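You operate a simulated robot arm through the tools that you are given. There is no shell and no other tool. Be economical: measure what you need, move in short steps, check, and stop when the job is done.

Carry out the task below with a simulated robot arm. There is one attempt and no reset: what you move stays moved.

Task
Tighten the four flange bolts in number order to the torque on the card.
Fine: program knob back to OFF, screw driver back in its yellow cup.

The check looks at the end state, three seconds after you hand in, the way a careful person would. Anything else that was tipped, shoved, dropped, spilled or broken makes it a failure.

Robot
A 6-joint arm with a two-finger parallel gripper, fixed in place. Base frame: the origin is at the foot of the arm, x ahead of it, y to its left, z up; the work surface is at about z = 806. Units: mm, degrees, N and s.
With the tool pointing down near the work surface it reaches from about 240 to 640 mm from the base axis. Its first joint turns from -66.0 to 66.0 degrees. Payload 2.7 kg.
The TCP is the grasp point between the finger pads, 23 mm short of the fingertips. In the tool frame z runs along the fingers and y along their closing line. Largest opening 94 mm; finger width 38, thickness 10; the body of the gripper, 54 by 96 mm, starts 39 mm behind the TCP.
Orientation is told as [roll, pitch, yaw] about the base's x, y, z axes, in that order, counted from this pose: with the fingers straight down and closing along the base's y, the tool's x points along the base's -x, its y along +y and its z along -z.

Tools
- The arm moves only by the tool arm_command. Its argument "series" is a list that holds one entry, the list of rows, each a list of 7 numbers: the shift along the tool's x, y, z in units of 20 mm (1.0 is 20 mm), then the turn, a rotation vector about the tool's x, y, z in units of 4 degrees (1.0 is 4 degrees), then the closure in counts, from 0 (fully open) to 255 (shut). In form: [[[tx, ty, tz, wx, wy, wz, hand], ...]]. A call has 1 to 10 rows; each row shifts and turns the commanded pose from where the row before left it, along the tool's axes as they then stand. A call with a number of a shift or a turn outside -1 to 1 is refused whole. A row lasts 0.2 s, in which the tool goes at most 50 mm and 8.6 degrees; a call with a longer step from one row to the next is refused whole, and so is a gripper value outside its range. Where a pose cannot be reached the arm comes as near as it can. A force on the tool above 40 N (or 10 N above the force at the start of the call, whichever is more), or a blocked arm, ends the call early, and 0.2 s more pass. The fingers move at their own pace (about 45 mm/s each) and stop on an object; they squeeze with about 37 N. The grip force told is the motor's: it shows also when the fingers shut on nothing. Time passes only in rows, and 0.2 s behind the last, so rows that do not move let the fingers close. The reply holds the time, the measured pose of the TCP, the force on the tool along the base axes, the opening and the grip force, in the units named above and with some noise.
- Cameras (640 x 400 px; columns grow to the right, rows downward): "scene" is fixed at [93.1, -450.7, 1405.8]; the picture's right is [0.56, -0.83, 0.00], its down [-0.45, -0.31, -0.84] and it looks along [0.69, 0.47, -0.55] (base axes); focal length 287 px, centre (320, 200). "wrist" rides on the gripper at [86, 16, -75] in the tool frame; the picture's right is [-0.18, 0.98, 0.00], its down [-0.58, -0.11, -0.81] and it looks along [-0.79, -0.15, 0.59] (tool axes); focal length 243 px, centre (320, 200). There is no depth. A picture from a camera that has moved, and an enlarged one, comes with that camera's place and axes in the base frame and with its lens.
- capture(camera): a new picture of that camera. The clock stands still meanwhile.
- enlarge(camera, box): a new picture of the part [left, top, right, bottom] of that camera's present view, enlarged. The clock stands still meanwhile.
- hand_in(): hands the job in; it is judged then, once.

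Work in short steps. Places have to be worked out from the pictures, the camera data and where the tool is seen: move nearer, look again, correct. Check each grasp and each placing, and mend what went wrong. You have 120 turns and 76 pictures in all, those below and enlarged ones among them. Open the gripper and draw the arm clear of the work before you hand the job in, unless the task says otherwise; then end with one line.

The tools are called as a command line: name --argument value ..., lists and objects as JSON in quotes. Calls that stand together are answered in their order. arm_command: Moves the arm, as the interface text tells. Its arguments: {"type":"object","properties":{"series":{"type":"array"}},"required":["series"]} The other tools are called the same way: capture (camera) takes a picture; enlarge (camera, box) takes an enlarged picture of a part of a camera's view; hand_in () hands the job in.

At the start:

```text
time_s: 0.0
tcp_pos: [417.1, 76.7, 1217.9]
orientation: [0.1, -0.1, 0.1]
contact_force: [0.6, 0.9, -0.6]
finger_gap: 94.1
finger_force: 0.1
```

scene: 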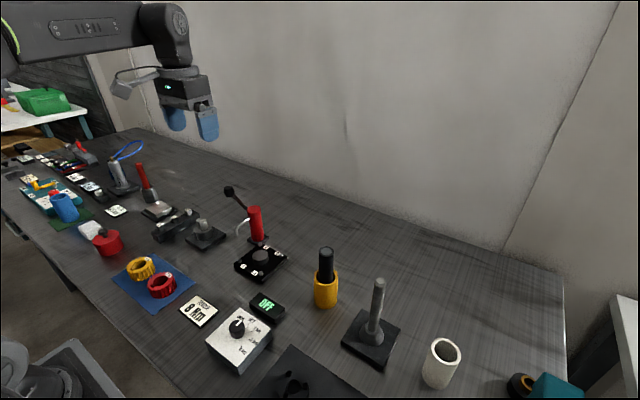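
wrist: 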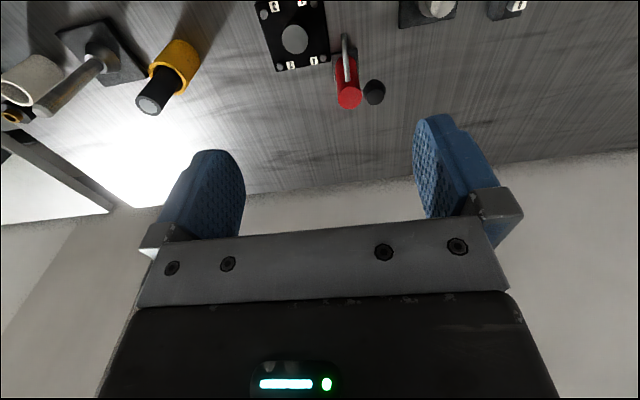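

I see a torque card, a knob box with OFF display, a flange with four bolts, and the screwdriver in the yellow cup. I'll enlarge those regions.

enlarge --camera "scene" --box '[170, 280, 330, 380]'

enlarge --camera "scene" --box '[210, 180, 370, 310]'

```text
4.00 times, centred on (250, 330) of scene
camera zoom: at [93.1, -450.7, 1405.8], right [0.56, -0.83, 0.0], down [-0.45, -0.31, -0.84], along [0.69, 0.47, -0.55], focal length 1149 px, centre (600, -320)
```

zoom: 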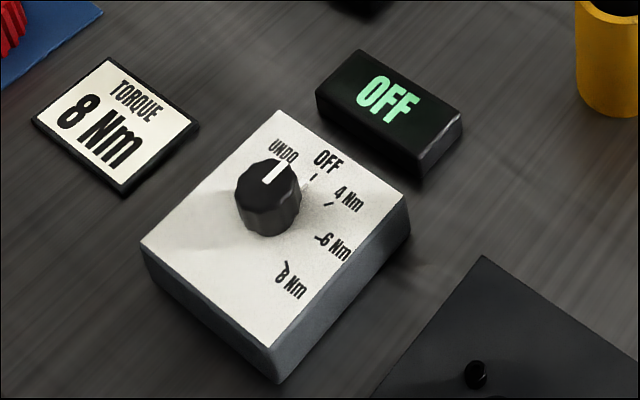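

```text
3.08 times, centred on (290, 245) of scene
camera zoom: at [93.1, -450.7, 1405.8], right [0.56, -0.83, 0.0], down [-0.45, -0.31, -0.84], along [0.69, 0.47, -0.55], focal length 884 px, centre (412, 62)
```

zoom: 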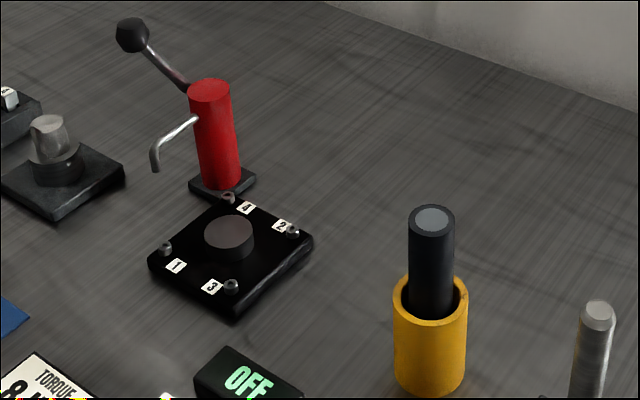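

The knob points at OFF (along +x). I put its axis at about (281, -115), with the box top at z≈846 and 8 Nm about 114° clockwise of OFF. I'll move above the knob.

arm_command --series '[[[0.68, -0.96, 1, 0, 0, 0, 60], [0.68, -0.96, 1, 0, 0, 0, 60], [0.68, -0.96, 1, 0, 0, 0, 60], [0.68, -0.96, 1, 0, 0, 0, 60], [0.68, -0.96, 1, 0, 0, 0, 60], [0.68, -0.96, 1, 0, 0, 0, 60], [0.68, -0.96, 1, 0, 0, 0, 60], [0.68, -0.96, 1, 0, 0, 0, 60], [0.68, -0.96, 1, 0, 0, 0, 60], [0.68, -0.96, 1, 0, 0, 0, 60]]]'

```text
time_s: 2.2
tcp_pos: [280.0, -114.7, 1017.7]
orientation: [0.0, 0.0, 0.0]
contact_force: [-0.5, 0.1, 1.3]
finger_gap: 72.0
finger_force: 0.0
```

Above the knob as planned; next I turn the wrist to yaw +56 and lower to about z 930.

arm_command --series '[[[0, 0, 0.44, 0, 0, -1, 100], [0, 0, 0.44, 0, 0, -1, 100], [0, 0, 0.44, 0, 0, -1, 100], [0, 0, 0.44, 0, 0, -1, 100], [0, 0, 0.44, 0, 0, -1, 100], [0, 0, 0.44, 0, 0, -1, 100], [0, 0, 0.44, 0, 0, -1, 100], [0, 0, 0.44, 0, 0, -1, 100], [0, 0, 0.44, 0, 0, -1, 100], [0, 0, 0.44, 0, 0, -1, 100]]]'

arm_command --series '[[[0, 0, 0, 0, 0, -1, 100], [0, 0, 0, 0, 0, -1, 100], [0, 0, 0, 0, 0, -1, 100], [0, 0, 0, 0, 0, -1, 100]]]'

capture --camera "wrist"

enlarge --camera "scene" --box '[170, 260, 330, 380]'

```text
time_s: 4.4
tcp_pos: [280.6, -116.2, 930.2]
orientation: [0.0, 0.0, 40.1]
contact_force: [0.3, -0.1, -0.6]
finger_gap: 57.2
finger_force: 0.1
```

```text
time_s: 5.4
tcp_pos: [280.7, -115.8, 930.3]
orientation: [-0.1, 0.0, 56.1]
contact_force: [0.0, 0.2, -0.7]
finger_gap: 57.1
finger_force: 0.1
```

```text
71 pictures are left
camera wrist: at [219.0, -177.0, 1006.1], right [-0.71, 0.7, 0.0], down [0.41, 0.42, 0.81], along [0.57, 0.57, -0.59], focal length 243 px, centre (320, 200)
```

wrist: 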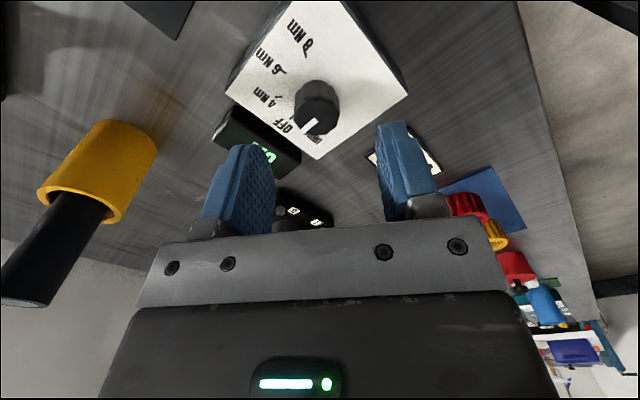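

```text
3.33 times, centred on (250, 320) of scene
camera zoom: at [93.1, -450.7, 1405.8], right [0.56, -0.83, 0.0], down [-0.45, -0.31, -0.84], along [0.69, 0.47, -0.55], focal length 957 px, centre (553, -200)
```

zoom: 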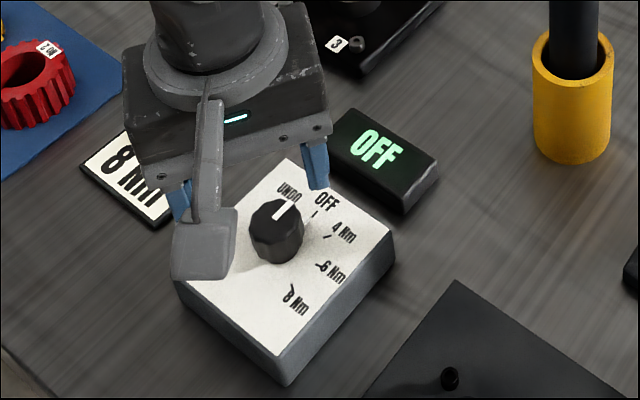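

Both views put the knob axis at about (283, -115), so I'll correct by 2 mm and lower to TCP z≈872, then close.

arm_command --series '[[[-0.056, -0.083, 0.7, 0, 0, 0, 100], [0, 0, 0.7, 0, 0, 0, 100], [0, 0, 0.7, 0, 0, 0, 100], [0, 0, 0.8, 0, 0, 0, 100], [0, 0, 0, 0, 0, 0, 100]]]'

enlarge --camera "wrist" --box '[200, 0, 440, 240]'

```text
time_s: 6.6
tcp_pos: [282.4, -115.2, 872.0]
orientation: [0.0, 0.0, 56.0]
contact_force: [-0.3, -0.1, 0.2]
finger_gap: 57.5
finger_force: 0.0
```

```text
1.67 times, centred on (320, 120) of wrist
camera zoom: at [220.9, -176.4, 947.5], right [-0.71, 0.7, 0.0], down [0.42, 0.42, 0.81], along [0.57, 0.57, -0.59], focal length 404 px, centre (320, 333)
```

zoom: 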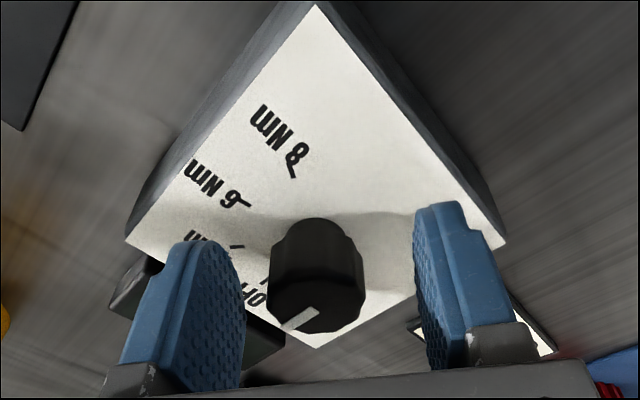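

The knob sits between the fingers; closing.

arm_command --series '[[[0, 0, 0, 0, 0, 0, 255], [0, 0, 0, 0, 0, 0, 255], [0, 0, 0, 0, 0, 0, 255], [0, 0, 0, 0, 0, 0, 255]]]'

```text
time_s: 7.6
tcp_pos: [286.7, -116.7, 873.9]
orientation: [-0.5, -0.1, 56.0]
contact_force: [20.5, -19.3, -9.1]
finger_gap: 30.1
finger_force: 45.0
```

Gripped (30 mm), but the side force shows I'm about 5 mm off along the closing line, so I shift the command to relax that.

arm_command --series '[[[-0.03, -0.2, 0, 0, 0, 0, 255], [0, 0, 0, 0, 0, 0, 255]]]'

```text
time_s: 8.2
tcp_pos: [286.2, -115.8, 872.9]
orientation: [0.1, 0.1, 56.0]
contact_force: [-0.1, 6.5, 19.1]
finger_gap: 30.4
finger_force: 45.3
```

Side force is gone but there is about 19 N vertical; raise slightly and start turning clockwise.

arm_command --series '[[[0, 0, -0.06, 0, 0, 0, 255], [0, 0, 0, 0, 0, 1, 255], [0, 0, 0, 0, 0, 1, 255], [0, 0, 0, 0, 0, 1, 255], [0, 0, 0, 0, 0, 1, 255], [0, 0, 0, 0, 0, 1, 255]]]'

enlarge --camera "scene" --box '[170, 260, 330, 380]'

```text
time_s: 9.4
tcp_pos: [284.1, -114.6, 872.7]
orientation: [0.4, 0.3, 40.8]
contact_force: [-0.5, 11.4, 2.8]
finger_gap: 30.4
finger_force: 44.7
stopped in row 6: the force on the tool passed its limit (the readings are from after the stop); the commanded pose is now the measured one
```

```text
3.33 times, centred on (250, 320) of scene
camera zoom: at [93.0, -450.4, 1405.9], right [0.56, -0.83, 0.0], down [-0.45, -0.31, -0.84], along [0.69, 0.47, -0.55], focal length 957 px, centre (553, -200)
```

zoom: 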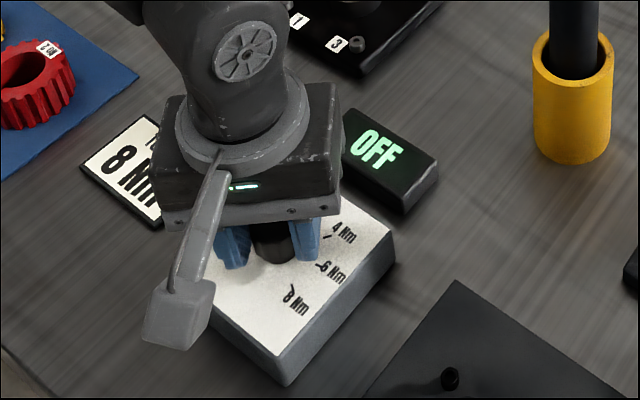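

The turn stopped at about 15° on force; the command is reset to the measured pose, so I continue in smaller steps.

arm_command --series '[[[0, 0, 0, 0, 0, 0, 255], [0, 0, 0, 0, 0, 0.7, 255], [0, 0, 0, 0, 0, 0.7, 255], [0, 0, 0, 0, 0, 0.7, 255], [0, 0, 0, 0, 0, 0.7, 255], [0, 0, 0, 0, 0, 0.7, 255], [0, 0, 0, 0, 0, 0.7, 255], [0, 0, 0, 0, 0, 0.7, 255]]]'

enlarge --camera "wrist" --box '[200, 0, 440, 240]'

```text
time_s: 10.5
tcp_pos: [283.9, -115.2, 874.4]
orientation: [0.5, 0.4, 31.6]
contact_force: [-3.4, 10.8, 4.6]
finger_gap: 30.5
finger_force: 45.3
stopped in row 5: the force on the tool passed its limit (the readings are from after the stop); the commanded pose is now the measured one
```

```text
1.67 times, centred on (320, 120) of wrist
camera zoom: at [202.0, -144.5, 949.0], right [-0.36, 0.93, 0.01], down [0.56, 0.21, 0.8], along [0.75, 0.29, -0.6], focal length 404 px, centre (320, 333)
```

zoom: 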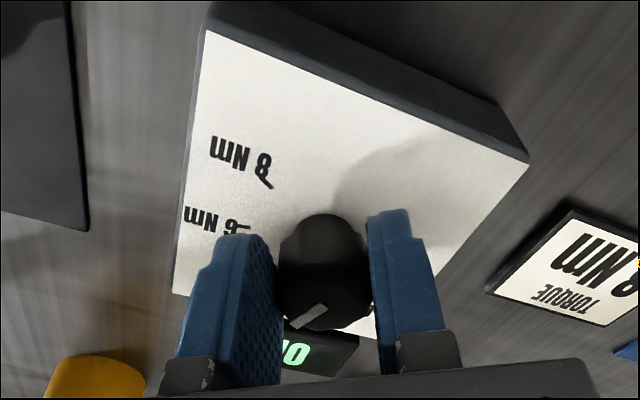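

The pointer followed only partly. The measured poses and views together put the knob axis nearer (286.5, -111.5). I'll open, recentre and look.

arm_command --series '[[[0, 0, 0, 0, 0, 0, 110], [0, 0, 0, 0, 0, 0, 110], [-0.21, 0.09, 0, 0, 0, 0, 110], [0, 0, 0, 0, 0, -1, 110], [0, 0, 0, 0, 0, -1, 110], [0, 0, 0, 0, 0, -1, 110], [0, 0, 0, 0, 0, -1, 110], [0, 0, 0, 0, 0, -1, 110], [0, 0, 0, 0, 0, -1, 110], [0, 0, 0, 0, 0, 0, 110]]]'

enlarge --camera "wrist" --box '[200, 0, 440, 240]'

enlarge --camera "scene" --box '[190, 280, 310, 380]'

```text
time_s: 12.7
tcp_pos: [286.8, -110.1, 872.3]
orientation: [0.6, 0.1, 55.5]
contact_force: [0.5, 0.0, -0.1]
finger_gap: 53.5
finger_force: 0.0
```

```text
1.67 times, centred on (320, 120) of wrist
camera zoom: at [224.5, -172.0, 948.5], right [-0.71, 0.71, 0.01], down [0.43, 0.41, 0.8], along [0.56, 0.57, -0.59], focal length 404 px, centre (320, 333)
```

zoom: 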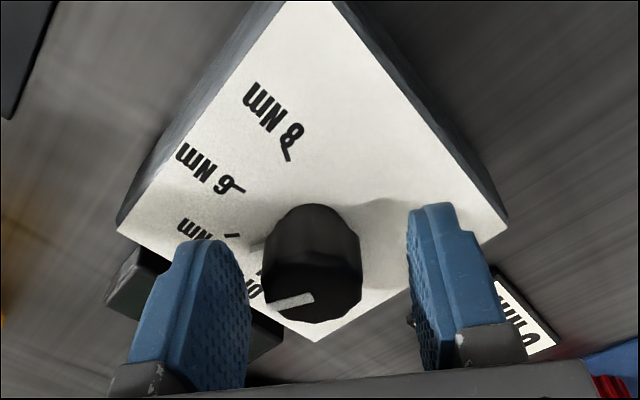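

```text
4.00 times, centred on (250, 330) of scene
camera zoom: at [93.1, -450.7, 1405.8], right [0.56, -0.83, 0.0], down [-0.45, -0.31, -0.84], along [0.69, 0.47, -0.55], focal length 1149 px, centre (600, -320)
```

zoom: 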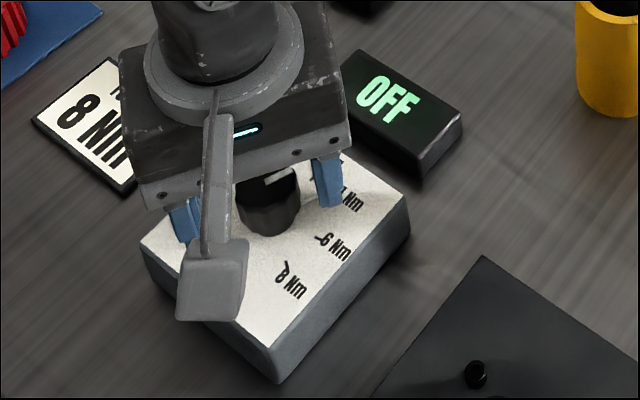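

The knob did follow the grip by about 24°, and its axis is near (286, -112.4). I'll fine-centre, grip again, and check force.

arm_command --series '[[[0.12, -0.05, 0.1, 0, 0, 0, 110], [0, 0, 0, 0, 0, 0, 255], [0, 0, 0, 0, 0, 0, 255], [0, 0, 0, 0, 0, 0, 255]]]'

```text
time_s: 13.7
tcp_pos: [287.2, -113.8, 870.7]
orientation: [0.3, 0.1, 55.5]
contact_force: [12.3, -9.5, -10.4]
finger_gap: 30.4
finger_force: 45.0
```

Small residual side force; I shift 2.5 mm along -ty and turn clockwise.

arm_command --series '[[[0, -0.12, 0, 0, 0, 0, 255], [0, 0, 0, 0, 0, 0.7, 255], [0, 0, 0, 0, 0, 0.7, 255], [0, 0, 0, 0, 0, 0.7, 255], [0, 0, 0, 0, 0, 0.7, 255], [0, 0, 0, 0, 0, 0.7, 255], [0, 0, 0, 0, 0, 0.7, 255], [0, 0, 0, 0, 0, 0.7, 255], [0, 0, 0, 0, 0, 0, 255]]]'

enlarge --camera "wrist" --box '[200, 0, 440, 240]'

```text
time_s: 15.2
tcp_pos: [287.5, -113.3, 869.9]
orientation: [0.8, 0.4, 41.2]
contact_force: [-2.9, 10.0, 7.3]
finger_gap: 30.5
finger_force: 44.9
stopped in row 7: the force on the tool passed its limit (the readings are from after the stop); the commanded pose is now the measured one
```

```text
1.67 times, centred on (320, 120) of wrist
camera zoom: at [211.7, -157.1, 947.1], right [-0.51, 0.86, 0.01], down [0.52, 0.3, 0.8], along [0.69, 0.41, -0.6], focal length 404 px, centre (320, 333)
```

zoom: 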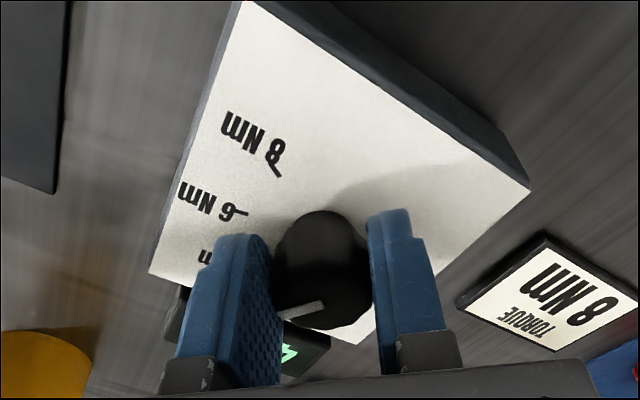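

The display now reads 4, so turning works. Continue clockwise.

arm_command --series '[[[0, 0, 0, 0, 0, 0.8, 255], [0, 0, 0, 0, 0, 0.8, 255], [0, 0, 0, 0, 0, 0.8, 255], [0, 0, 0, 0, 0, 0.8, 255], [0, 0, 0, 0, 0, 0.8, 255], [0, 0, 0, 0, 0, 0.8, 255], [0, 0, 0, 0, 0, 0.8, 255], [0, 0, 0, 0, 0, 0, 255]]]'

arm_command --series '[[[0, 0, 0, 0, 0, 0.8, 255], [0, 0, 0, 0, 0, 0.8, 255], [0, 0, 0, 0, 0, 0.8, 255], [0, 0, 0, 0, 0, 0.8, 255], [0, 0, 0, 0, 0, 0.8, 255], [0, 0, 0, 0, 0, 0.8, 255], [0, 0, 0, 0, 0, 0.8, 255], [0, 0, 0, 0, 0, 0, 255]]]'

enlarge --camera "wrist" --box '[200, 0, 440, 240]'

```text
time_s: 16.3
tcp_pos: [284.8, -112.2, 871.0]
orientation: [0.8, 0.7, 27.8]
contact_force: [-4.6, 9.7, 6.9]
finger_gap: 30.6
finger_force: 45.4
stopped in row 5: the force on the tool passed its limit (the readings are from after the stop); the commanded pose is now the measured one
```

```text
time_s: 17.3
tcp_pos: [285.8, -112.7, 871.3]
orientation: [0.6, 0.7, 15.4]
contact_force: [-4.2, 9.0, 5.8]
finger_gap: 30.4
finger_force: 45.4
stopped in row 5: the force on the tool passed its limit (the readings are from after the stop); the commanded pose is now the measured one
```

```text
1.67 times, centred on (320, 120) of wrist
camera zoom: at [199.0, -117.8, 947.6], right [-0.08, 1.0, 0.01], down [0.6, 0.04, 0.8], along [0.79, 0.07, -0.6], focal length 404 px, centre (320, 333)
```

zoom: 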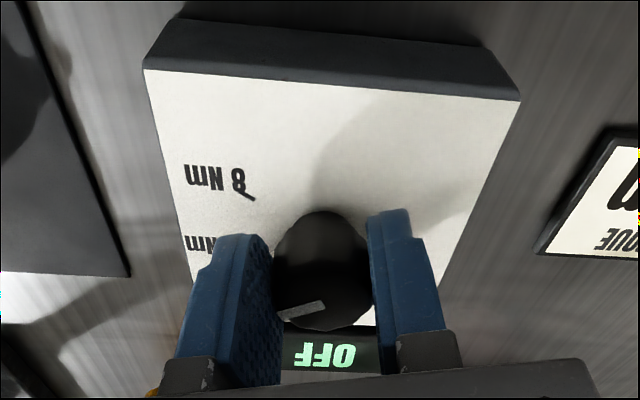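

The pointer tracks the gripper and is now at about -66°. The display reads OFF, perhaps because it is between positions. Continue clockwise.

arm_command --series '[[[0, 0, 0, 0, 0, 0.8, 255], [0, 0, 0, 0, 0, 0.8, 255], [0, 0, 0, 0, 0, 0.8, 255], [0, 0, 0, 0, 0, 0.8, 255], [0, 0, 0, 0, 0, 0.8, 255], [0, 0, 0, 0, 0, 0.8, 255], [0, 0, 0, 0, 0, 0.8, 255], [0, 0, 0, 0, 0, 0, 255]]]'

capture --camera "wrist"

```text
time_s: 18.4
tcp_pos: [284.9, -109.2, 870.5]
orientation: [0.6, 1.1, 1.8]
contact_force: [-2.8, 9.2, 5.7]
finger_gap: 30.7
finger_force: 45.0
stopped in row 5: the force on the tool passed its limit (the readings are from after the stop); the commanded pose is now the measured one
```

```text
62 pictures are left
camera wrist: at [199.7, -96.1, 947.9], right [0.15, 0.99, 0.01], down [0.6, -0.1, 0.79], along [0.79, -0.12, -0.61], focal length 243 px, centre (320, 200)
```

wrist: 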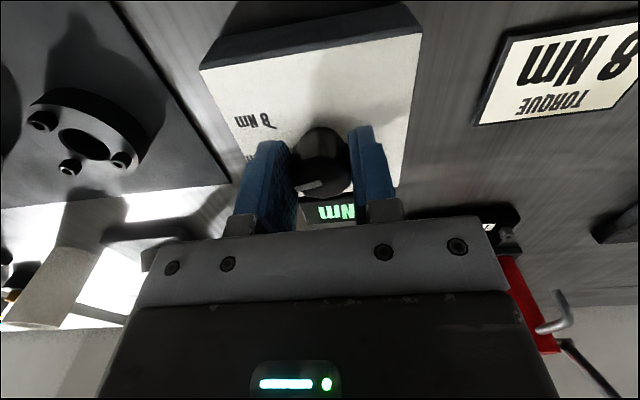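

Display shows an Nm value (should be 6). Continue about 36° more.

arm_command --series '[[[0, 0, 0, 0, 0, 0.8, 255], [0, 0, 0, 0, 0, 0.8, 255], [0, 0, 0, 0, 0, 0.8, 255], [0, 0, 0, 0, 0, 0.8, 255], [0, 0, 0, 0, 0, 0.8, 255], [0, 0, 0, 0, 0, 0.8, 255], [0, 0, 0, 0, 0, 0, 255]]]'

arm_command --series '[[[0, 0, 0, 0, 0, 0.8, 255], [0, 0, 0, 0, 0, 0.8, 255], [0, 0, 0, 0, 0, 0.8, 255], [0, 0, 0, 0, 0, 0.8, 255], [0, 0, 0, 0, 0, 0.8, 255], [0, 0, 0, 0, 0, 0, 255]]]'

enlarge --camera "wrist" --box '[200, 0, 440, 240]'

enlarge --camera "scene" --box '[190, 280, 310, 380]'

```text
time_s: 19.5
tcp_pos: [284.8, -109.3, 871.0]
orientation: [0.4, 1.3, -11.1]
contact_force: [-1.5, 8.9, 4.2]
finger_gap: 30.7
finger_force: 45.2
stopped in row 5: the force on the tool passed its limit (the readings are from after the stop); the commanded pose is now the measured one
```

```text
time_s: 20.4
tcp_pos: [286.3, -107.6, 871.6]
orientation: [0.2, 1.3, -21.7]
contact_force: [-1.1, 8.7, 3.2]
finger_gap: 30.3
finger_force: 45.1
stopped in row 4: the force on the tool passed its limit (the readings are from after the stop); the commanded pose is now the measured one
```

```text
1.67 times, centred on (320, 120) of wrist
camera zoom: at [212.8, -60.6, 948.2], right [0.54, 0.84, 0.0], down [0.52, -0.33, 0.79], along [0.67, -0.42, -0.61], focal length 404 px, centre (320, 333)
```

zoom: 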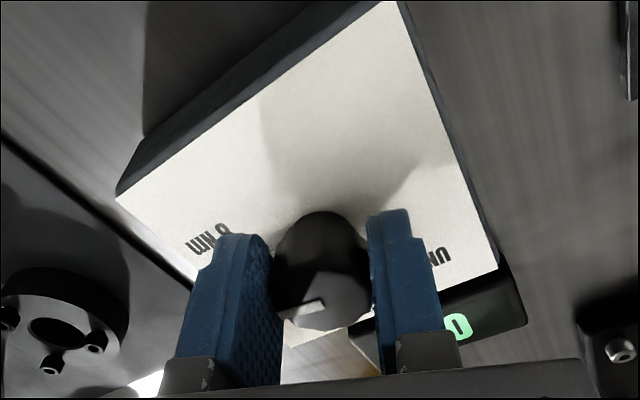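

```text
4.00 times, centred on (250, 330) of scene
camera zoom: at [93.0, -450.4, 1405.9], right [0.56, -0.83, 0.0], down [-0.45, -0.31, -0.84], along [0.69, 0.47, -0.55], focal length 1149 px, centre (600, -320)
```

zoom: 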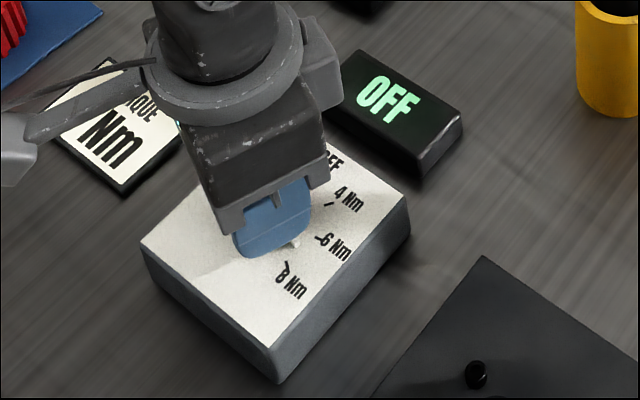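

The pointer is now between 6 and 8 and the display reads OFF in between. Turn on about 10–15°.

arm_command --series '[[[0, 0, 0, 0, 0, 0.8, 255], [0, 0, 0, 0, 0, 0.8, 255], [0, 0, 0, 0, 0, 0.8, 255], [0, 0, 0, 0, 0, 0.8, 255], [0, 0, 0, 0, 0, 0, 255]]]'

enlarge --camera "scene" --box '[190, 280, 310, 380]'

```text
time_s: 21.6
tcp_pos: [285.7, -105.9, 870.4]
orientation: [0.0, 1.2, -34.7]
contact_force: [0.5, 9.3, 3.2]
finger_gap: 30.1
finger_force: 44.8
stopped in row 5: the force on the tool passed its limit (the readings are from after the stop); the commanded pose is now the measured one
```

```text
4.00 times, centred on (250, 330) of scene
camera zoom: at [93.0, -450.5, 1405.9], right [0.56, -0.83, 0.0], down [-0.45, -0.31, -0.84], along [0.69, 0.47, -0.55], focal length 1149 px, centre (600, -320)
```

zoom: 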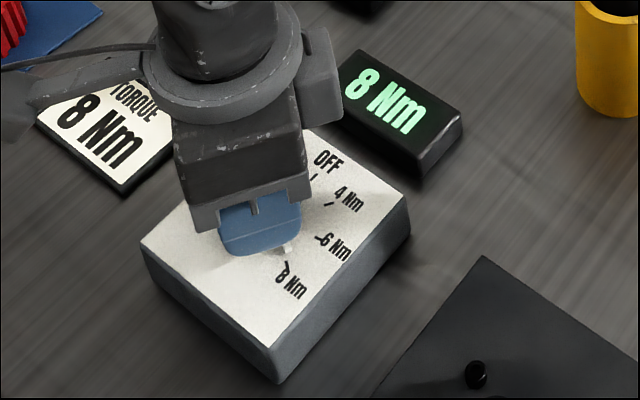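

Display: 8 Nm. I'll nudge 4° more to centre it, then open and lift away.

arm_command --series '[[[0, 0, 0, 0, 0, 0.8, 255], [0, 0, 0, 0, 0, 0.2, 255], [0, 0, 0, 0, 0, 0, 110], [0, 0, 0, 0, 0, 0, 110], [0, 0, -1, 0, 0, 0, 110], [0, 0, -1, 0, 0, 0, 110], [0, 0, -1, 0, 0, 0, 110]]]'

enlarge --camera "scene" --box '[190, 280, 310, 380]'

```text
time_s: 23.2
tcp_pos: [287.0, -109.8, 931.7]
orientation: [-0.1, 1.3, -38.6]
contact_force: [-0.3, 0.6, 0.9]
finger_gap: 53.7
finger_force: 0.0
```

```text
4.00 times, centred on (250, 330) of scene
camera zoom: at [93.1, -450.7, 1405.8], right [0.56, -0.83, 0.0], down [-0.45, -0.31, -0.84], along [0.69, 0.47, -0.55], focal length 1149 px, centre (600, -320)
```

zoom: 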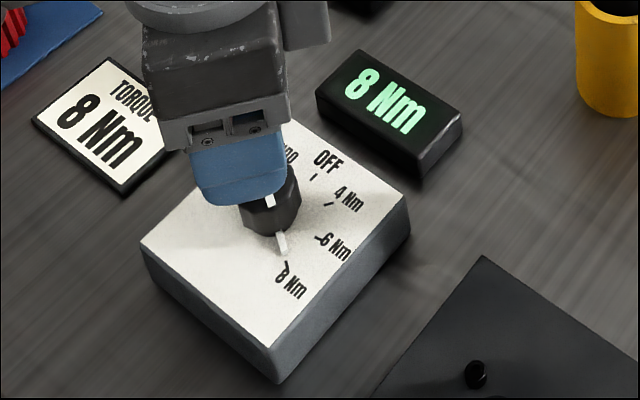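

8 Nm is set. Now I rise, return yaw to 0, and straighten the small pitch.

arm_command --series '[[[0, 0, -0.8, 0, 0, -0.965, 60], [0, 0, -0.8, 0, 0, -0.965, 60], [0, 0, -0.8, 0, 0, -0.965, 60], [0, 0, -0.8, 0, 0, -0.965, 60], [0, 0, -0.8, 0, 0, -0.965, 60], [0, 0, -0.8, 0, 0, -0.965, 60], [0, 0, -0.8, 0, 0, -0.965, 60], [0, 0, -0.8, 0, 0, -0.965, 60], [0, 0, -0.8, 0, 0, -0.965, 60], [0, 0, -0.8, 0, 0, -0.965, 60]]]'

```text
time_s: 25.4
tcp_pos: [291.6, -109.9, 1091.6]
orientation: [0.7, 1.2, 0.1]
contact_force: [0.2, 0.7, 0.3]
finger_gap: 71.9
finger_force: 0.0
```

Move above the driver (est. 484, -203) at z≈1050, levelling the tool.

arm_command --series '[[[0, 0, 0, 0.175, -0.3, 0, 60], [-0.98, -0.47, 0.21, 0, 0, 0, 60], [-0.98, -0.47, 0.21, 0, 0, 0, 60], [-0.98, -0.47, 0.21, 0, 0, 0, 60], [-0.98, -0.47, 0.21, 0, 0, 0, 60], [-0.98, -0.47, 0.21, 0, 0, 0, 60], [-0.98, -0.47, 0.21, 0, 0, 0, 60], [-0.98, -0.47, 0.21, 0, 0, 0, 60], [-0.98, -0.47, 0.21, 0, 0, 0, 60], [-0.98, -0.47, 0.21, 0, 0, 0, 60]]]'

capture --camera "wrist"

enlarge --camera "scene" --box '[220, 160, 420, 320]'

```text
time_s: 27.6
tcp_pos: [467.6, -195.8, 1055.2]
orientation: [0.0, -0.1, 0.0]
contact_force: [-0.1, 0.0, 0.2]
finger_gap: 71.6
finger_force: 0.0
```

```text
57 pictures are left
camera wrist: at [381.0, -177.9, 1129.1], right [0.18, 0.98, 0.0], down [0.58, -0.11, 0.81], along [0.79, -0.15, -0.59], focal length 243 px, centre (320, 200)
```

wrist: 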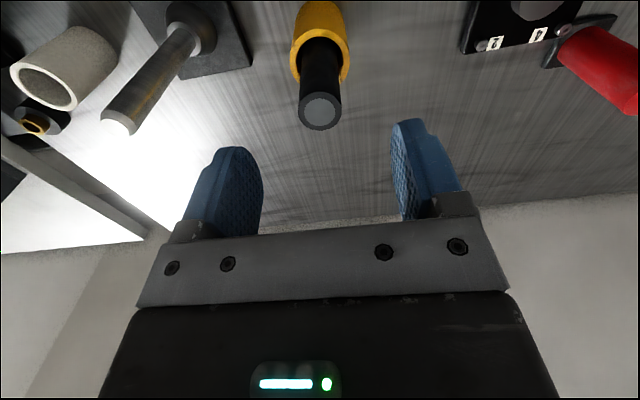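

```text
2.50 times, centred on (320, 240) of scene
camera zoom: at [93.1, -450.7, 1405.8], right [0.56, -0.83, 0.0], down [-0.45, -0.31, -0.84], along [0.69, 0.47, -0.55], focal length 718 px, centre (320, 100)
```

zoom: 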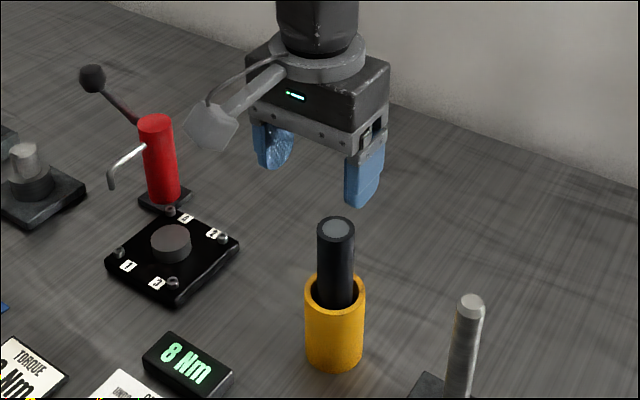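

Handle top triangulates to about (486, -200, 966). Move above with tips just higher than the top, then check.

arm_command --series '[[[-0.92, -0.21, 0, 0, 0, 0, 60], [0, 0, 0.9, 0, 0, 0, 60], [0, 0, 0.9, 0, 0, 0, 60], [0, 0, 0.9, 0, 0, 0, 60], [0, 0, 0, 0, 0, 0, 60]]]'

capture --camera "wrist"

enlarge --camera "scene" --box '[260, 180, 380, 280]'

```text
time_s: 28.8
tcp_pos: [486.8, -199.4, 998.7]
orientation: [0.0, -0.1, -0.1]
contact_force: [0.0, 0.0, 0.3]
finger_gap: 71.7
finger_force: 0.1
```

```text
55 pictures are left
camera wrist: at [399.4, -182.3, 1074.5], right [0.18, 0.98, 0.0], down [0.58, -0.11, 0.81], along [0.79, -0.15, -0.59], focal length 243 px, centre (320, 200)
```

wrist: 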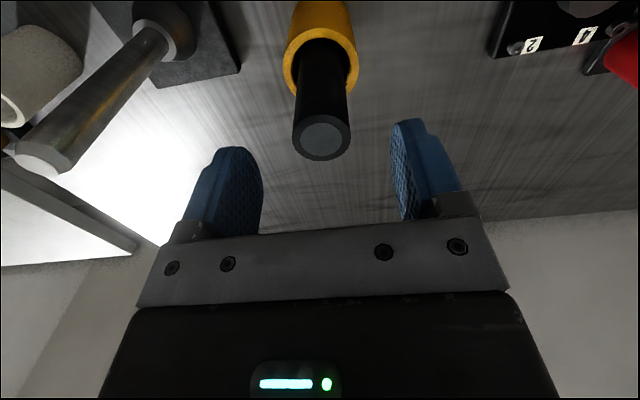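

```text
4.00 times, centred on (320, 230) of scene
camera zoom: at [93.1, -450.7, 1405.8], right [0.56, -0.83, 0.0], down [-0.45, -0.31, -0.84], along [0.69, 0.47, -0.55], focal length 1149 px, centre (320, 80)
```

zoom: 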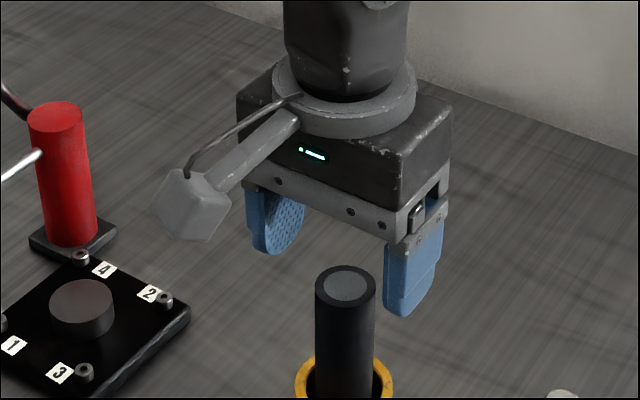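

Aligned. Lower to TCP z≈951 around the handle and close.

arm_command --series '[[[0, -0.03, 0.8, 0, 0, 0, 60], [0, 0, 0.8, 0, 0, 0, 60], [0, 0, 0.8, 0, 0, 0, 60], [0, 0, 0, 0, 0, 0, 60]]]'

arm_command --series '[[[0, 0, 0, 0, 0, 0, 255], [0, 0, 0, 0, 0, 0, 255], [0, 0, 0, 0, 0, 0, 255], [0, 0, 0, 0, 0, 0, 255]]]'

capture --camera "wrist"

```text
time_s: 29.8
tcp_pos: [486.6, -200.2, 951.7]
orientation: [0.0, -0.1, 0.0]
contact_force: [0.4, 0.2, -0.6]
finger_gap: 71.9
finger_force: 0.1
```

```text
time_s: 30.8
tcp_pos: [486.7, -200.1, 951.6]
orientation: [0.0, -0.1, 0.0]
contact_force: [0.5, -0.1, 1.2]
finger_gap: 33.6
finger_force: 36.9
```

```text
53 pictures are left
camera wrist: at [399.4, -182.4, 1026.3], right [0.18, 0.98, 0.0], down [0.58, -0.11, 0.81], along [0.79, -0.15, -0.59], focal length 243 px, centre (320, 200)
```

wrist: 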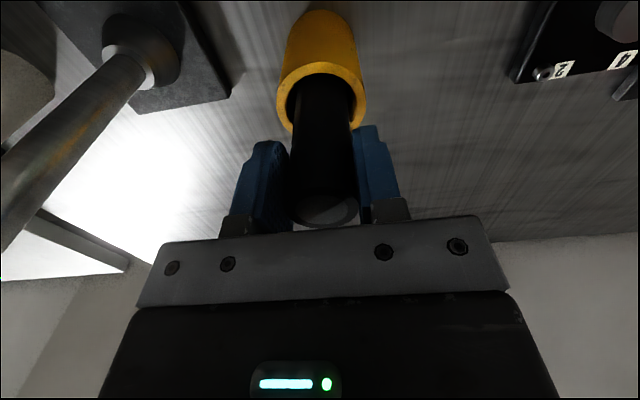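

Firm grip (33.6 mm). Note the grip pose: (486.7, -200.1, 951.6). Lift straight up.

arm_command --series '[[[0, 0, -0.6, 0, 0, 0, 255], [0, 0, -0.8, 0, 0, 0, 255], [0, 0, -0.8, 0, 0, 0, 255], [0, 0, -0.8, 0, 0, 0, 255], [0, 0, -0.8, 0, 0, 0, 255], [0, 0, -0.8, 0, 0, 0, 255], [0, 0, -0.8, 0, 0, 0, 255], [0, 0, -0.8, 0, 0, 0, 255]]]'

capture --camera "scene"

```text
time_s: 32.6
tcp_pos: [485.0, -200.5, 1075.6]
orientation: [0.0, 0.0, 0.0]
contact_force: [0.4, 0.6, -3.7]
finger_gap: 33.7
finger_force: 36.6
```

```text
52 pictures are left
```

scene: 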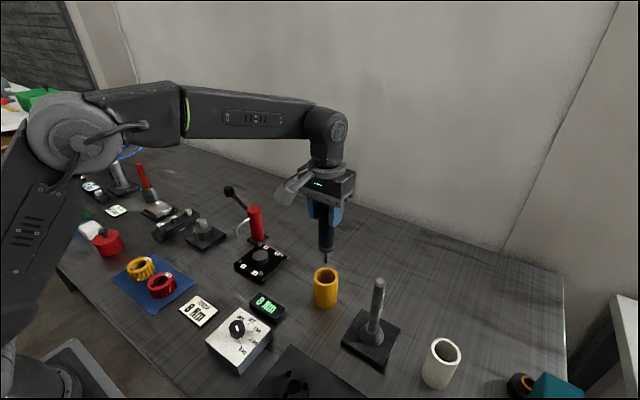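

enlarge --camera "scene" --box '[270, 160, 390, 310]'

enlarge --camera "scene" --box '[225, 235, 295, 290]'

```text
2.67 times, centred on (330, 235) of scene
camera zoom: at [93.2, -450.7, 1405.8], right [0.56, -0.83, 0.0], down [-0.45, -0.31, -0.84], along [0.69, 0.47, -0.55], focal length 766 px, centre (293, 107)
```

zoom: 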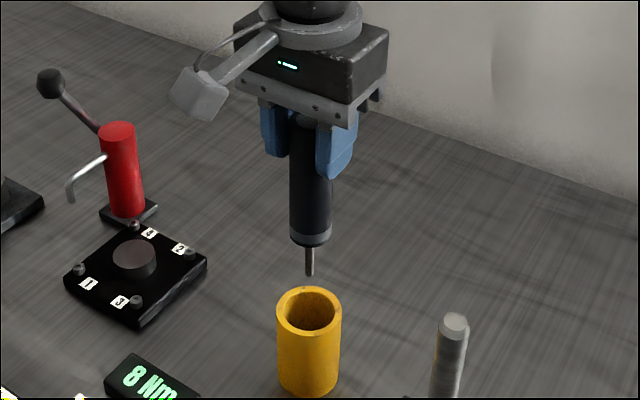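

```text
7.27 times, centred on (260, 262) of scene
camera zoom: at [93.2, -450.7, 1405.8], right [0.56, -0.83, 0.0], down [-0.45, -0.31, -0.84], along [0.69, 0.47, -0.55], focal length 2089 px, centre (756, -254)
```

zoom: 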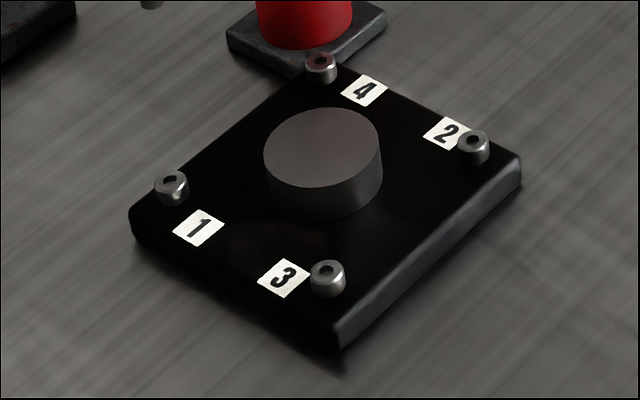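

The driver has a short bit, and its tip lies about 147 mm below TCP. Bolts compute to 1≈(444,58.5), 2≈(526,-23), 3≈(445,-23), 4≈(524,58.5). Travel toward bolt 1 at height.

arm_command --series '[[[0.2, 1, 0, 0, 0, 0, 255], [0.2, 1, 0, 0, 0, 0, 255], [0.2, 1, 0, 0, 0, 0, 255], [0.2, 1, 0, 0, 0, 0, 255], [0.2, 1, 0, 0, 0, 0, 255], [0.2, 1, 0, 0, 0, 0, 255], [0.2, 1, 0, 0, 0, 0, 255], [0.2, 1, 0, 0, 0, 0, 255], [0.2, 1, 0, 0, 0, 0, 255], [0.2, 1, 0, 0, 0, 0, 255]]]'

arm_command --series '[[[0, 0.95, 0, 0, 0, 0, 255], [0, 0.95, 0, 0, 0, 0, 255], [0, 0.95, 0, 0, 0, 0, 255], [0, 0, 0.8, 0, 0, 0, 255], [0, 0, 0.8, 0, 0, 0, 255], [0, 0, 0.8, 0, 0, 0, 255], [0, 0, 0.8, 0, 0, 0, 255], [0, 0, 0, 0, 0, 0, 255]]]'

enlarge --camera "scene" --box '[200, 190, 300, 290]'

capture --camera "wrist"

```text
time_s: 34.8
tcp_pos: [445.1, -0.0, 1075.8]
orientation: [0.0, -0.1, -0.1]
contact_force: [-0.2, -0.4, -4.0]
finger_gap: 33.6
finger_force: 36.4
```

```text
time_s: 36.6
tcp_pos: [445.9, 57.9, 1011.1]
orientation: [0.0, -0.2, 0.0]
contact_force: [1.3, 0.3, -4.2]
finger_gap: 33.5
finger_force: 36.8
```

```text
4.00 times, centred on (250, 240) of scene
camera zoom: at [93.2, -450.6, 1405.8], right [0.56, -0.83, 0.0], down [-0.45, -0.31, -0.84], along [0.69, 0.47, -0.55], focal length 1149 px, centre (600, 40)
```

zoom: 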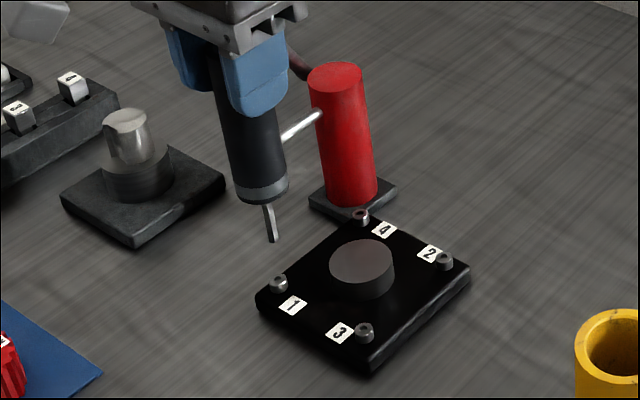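

```text
48 pictures are left
camera wrist: at [358.9, 74.3, 1086.5], right [0.18, 0.98, 0.0], down [0.58, -0.11, 0.81], along [0.79, -0.15, -0.59], focal length 243 px, centre (320, 200)
```

wrist: 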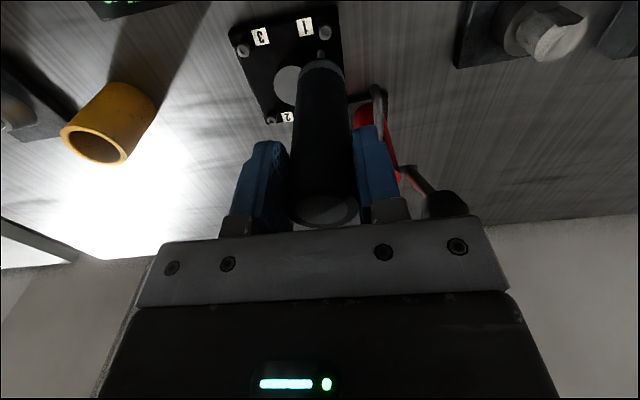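

Tip hovers about 35 mm above bolt 1. I'll zoom the wrist view to compare tip and bolt more precisely.

enlarge --camera "wrist" --box '[230, 0, 350, 75]'

enlarge --camera "scene" --box '[225, 230, 285, 270]'

```text
5.33 times, centred on (290, 38) of wrist
camera zoom: at [358.9, 74.3, 1086.5], right [0.18, 0.98, 0.0], down [0.58, -0.11, 0.81], along [0.79, -0.15, -0.59], focal length 1294 px, centre (480, 1067)
```

zoom: 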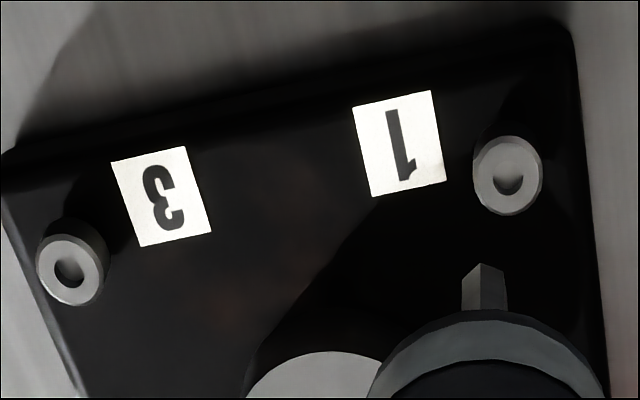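

```text
10.00 times, centred on (255, 250) of scene
camera zoom: at [93.2, -450.6, 1405.8], right [0.56, -0.83, 0.0], down [-0.45, -0.31, -0.84], along [0.69, 0.47, -0.55], focal length 2872 px, centre (970, -300)
```

zoom: 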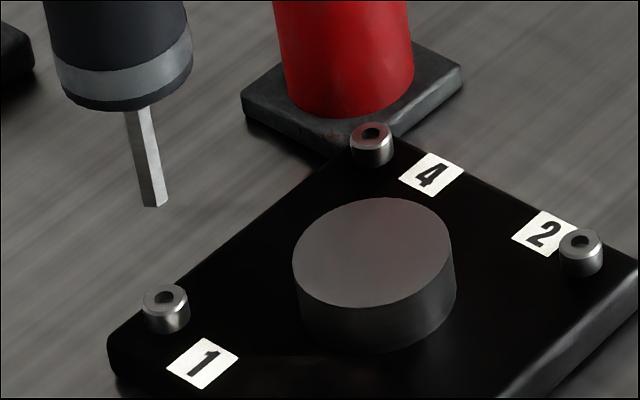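

Combining both views: bolt heads top at z≈824, bolt 1≈(447, 62); tip≈(446.3, 58). I shift +1, +4 mm and lower to ~10 mm above the head.

arm_command --series '[[[-0.05, 0.2, 0, 0, 0, 0, 255], [0, 0, 0.6, 0, 0, 0, 255], [0, 0, 0.65, 0, 0, 0, 255], [0, 0, 0, 0, 0, 0, 255]]]'

enlarge --camera "scene" --box '[225, 230, 285, 270]'

enlarge --camera "wrist" --box '[260, 10, 380, 85]'

```text
time_s: 37.6
tcp_pos: [445.6, 61.5, 986.9]
orientation: [0.0, -0.1, -0.1]
contact_force: [0.7, -0.2, -4.7]
finger_gap: 33.3
finger_force: 36.4
```

```text
10.00 times, centred on (255, 250) of scene
camera zoom: at [93.2, -450.6, 1405.8], right [0.56, -0.83, 0.0], down [-0.45, -0.31, -0.84], along [0.69, 0.47, -0.55], focal length 2872 px, centre (970, -300)
```

zoom: 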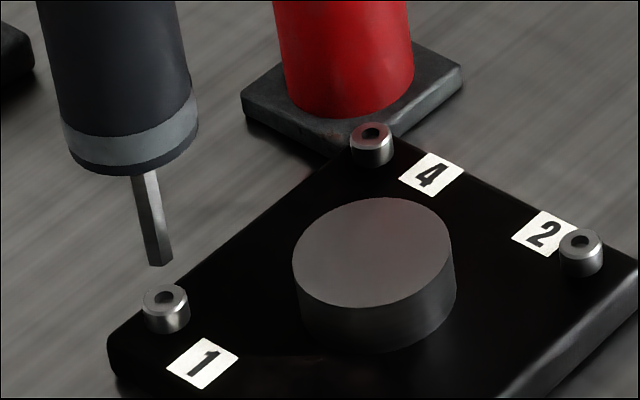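

```text
5.33 times, centred on (320, 48) of wrist
camera zoom: at [359.9, 79.0, 1061.1], right [0.18, 0.98, 0.0], down [0.58, -0.11, 0.81], along [0.79, -0.15, -0.59], focal length 1294 px, centre (320, 1013)
```

zoom: 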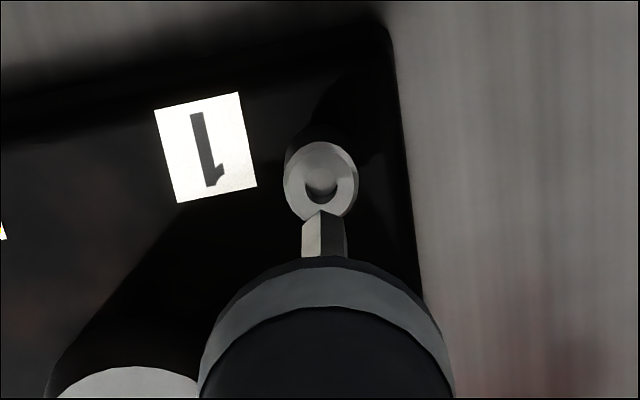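

Projected straight down, the tip lands within a millimetre of the socket in both views (about 12 mm below). Lower gently.

arm_command --series '[[[-0.02, -0.01, 0.2, 0, 0, 0, 255], [0, 0, 0.15, 0, 0, 0, 255], [0, 0, 0.1, 0, 0, 0, 255], [0, 0, 0.1, 0, 0, 0, 255], [0, 0, 0.1, 0, 0, 0, 255], [0, 0, 0, 0, 0, 0, 255]]]'

enlarge --camera "scene" --box '[225, 230, 285, 270]'

```text
time_s: 39.0
tcp_pos: [447.1, 60.7, 973.8]
orientation: [0.0, -0.1, 0.0]
contact_force: [-0.1, 0.2, -3.9]
finger_gap: 33.7
finger_force: 37.3
```

```text
10.00 times, centred on (255, 250) of scene
camera zoom: at [93.2, -450.6, 1405.8], right [0.56, -0.83, 0.0], down [-0.45, -0.31, -0.84], along [0.69, 0.47, -0.55], focal length 2872 px, centre (970, -300)
```

zoom: 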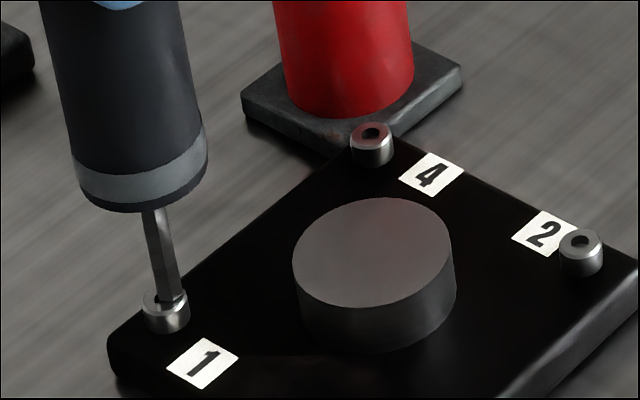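

The tip is just at the head, seemingly about 1 mm to the -y side; correct and lower until contact.

arm_command --series '[[[0.02, 0.05, 0, 0, 0, 0, 255], [0, 0, 0.1, 0, 0, 0, 255], [0, 0, 0.1, 0, 0, 0, 255], [0, 0, 0, 0, 0, 0, 255]]]'

enlarge --camera "scene" --box '[220, 230, 310, 330]'

```text
time_s: 40.0
tcp_pos: [446.2, 62.1, 970.4]
orientation: [0.0, -0.2, 0.0]
contact_force: [-5.0, -0.6, 14.2]
finger_gap: 33.8
finger_force: 37.4
```

```text
4.00 times, centred on (265, 280) of scene
camera zoom: at [92.8, -450.7, 1405.8], right [0.56, -0.83, 0.0], down [-0.45, -0.31, -0.84], along [0.69, 0.47, -0.55], focal length 1149 px, centre (540, -120)
```

zoom: 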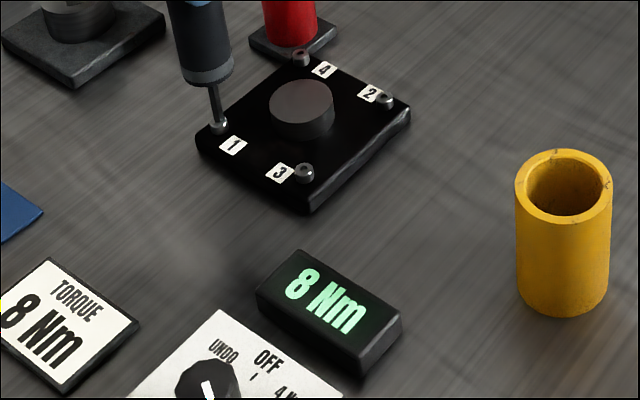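

Contact: about 18 N. Zoom to see whether the bit is in the socket or anything changed.

enlarge --camera "scene" --box '[230, 245, 260, 265]'

enlarge --camera "wrist" --box '[280, 20, 360, 70]'

```text
16.00 times, centred on (245, 255) of scene
camera zoom: at [92.8, -450.7, 1405.8], right [0.56, -0.83, 0.0], down [-0.45, -0.31, -0.84], along [0.69, 0.47, -0.55], focal length 4595 px, centre (1520, -680)
```

zoom: 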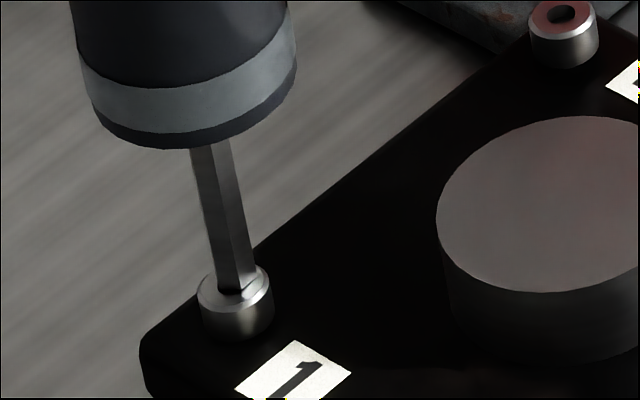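

```text
8.00 times, centred on (320, 45) of wrist
camera zoom: at [359.5, 79.4, 1045.7], right [0.18, 0.98, 0.0], down [0.58, -0.11, 0.81], along [0.79, -0.15, -0.59], focal length 1941 px, centre (320, 1440)
```

zoom: 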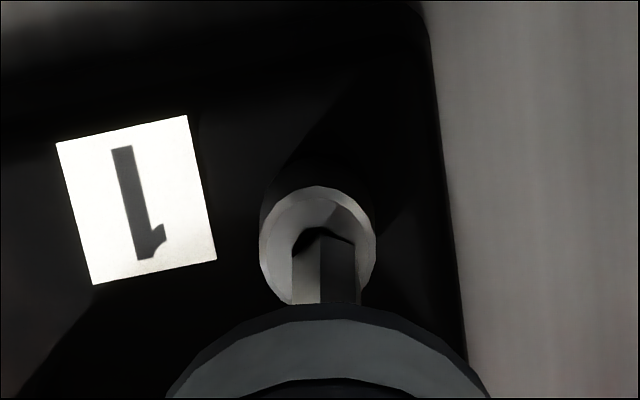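

The bit looks seated in the socket mouth. I'll press slightly more and hold a second to see whether the driver runs.

arm_command --series '[[[0, 0, 0.04, 0, 0, 0, 255], [0, 0, 0, 0, 0, 0, 255], [0, 0, 0, 0, 0, 0, 255], [0, 0, 0, 0, 0, 0, 255], [0, 0, 0, 0, 0, 0, 255]]]'

enlarge --camera "scene" --box '[220, 245, 290, 325]'

```text
time_s: 41.2
tcp_pos: [446.9, 62.2, 970.5]
orientation: [0.0, -0.4, 0.0]
contact_force: [-5.0, -2.8, 34.8]
finger_gap: 33.5
finger_force: 37.0
```

```text
5.00 times, centred on (255, 285) of scene
camera zoom: at [92.5, -450.8, 1405.8], right [0.56, -0.83, 0.0], down [-0.45, -0.31, -0.84], along [0.69, 0.47, -0.55], focal length 1436 px, centre (645, -225)
```

zoom: 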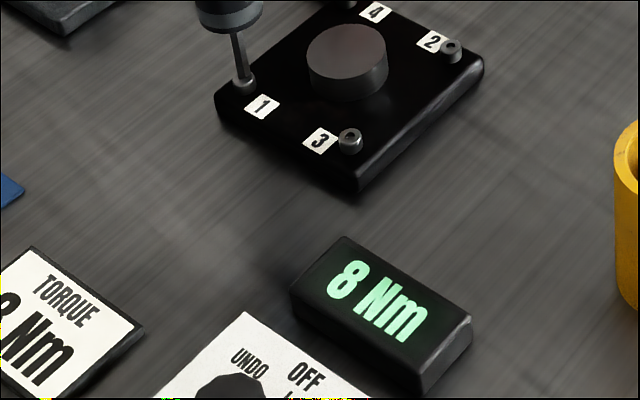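

Pressed to 35 N with no display change. Zoom on the bolt head to compare with earlier.

enlarge --camera "scene" --box '[230, 245, 260, 265]'

enlarge --camera "wrist" --box '[280, 20, 360, 70]'

```text
16.00 times, centred on (245, 255) of scene
camera zoom: at [92.5, -450.8, 1405.8], right [0.56, -0.83, 0.0], down [-0.45, -0.31, -0.84], along [0.69, 0.47, -0.55], focal length 4595 px, centre (1520, -680)
```

zoom: 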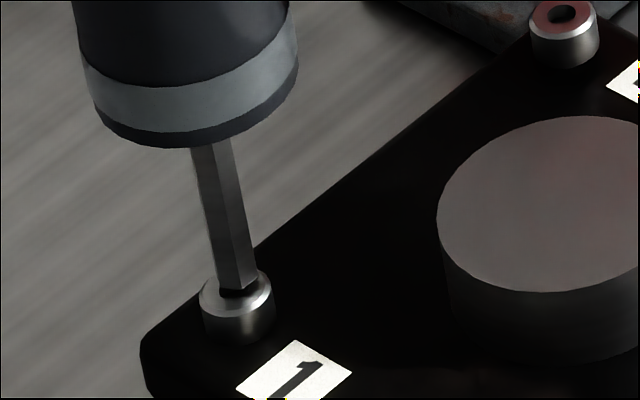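

```text
8.00 times, centred on (320, 45) of wrist
camera zoom: at [359.8, 79.3, 1045.3], right [0.18, 0.98, 0.0], down [0.58, -0.11, 0.81], along [0.8, -0.15, -0.59], focal length 1941 px, centre (320, 1440)
```

zoom: 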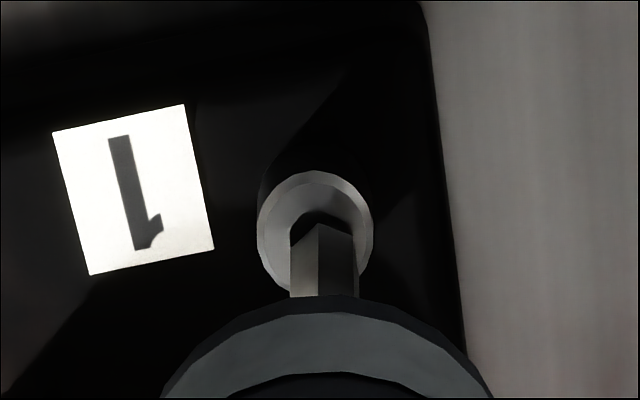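

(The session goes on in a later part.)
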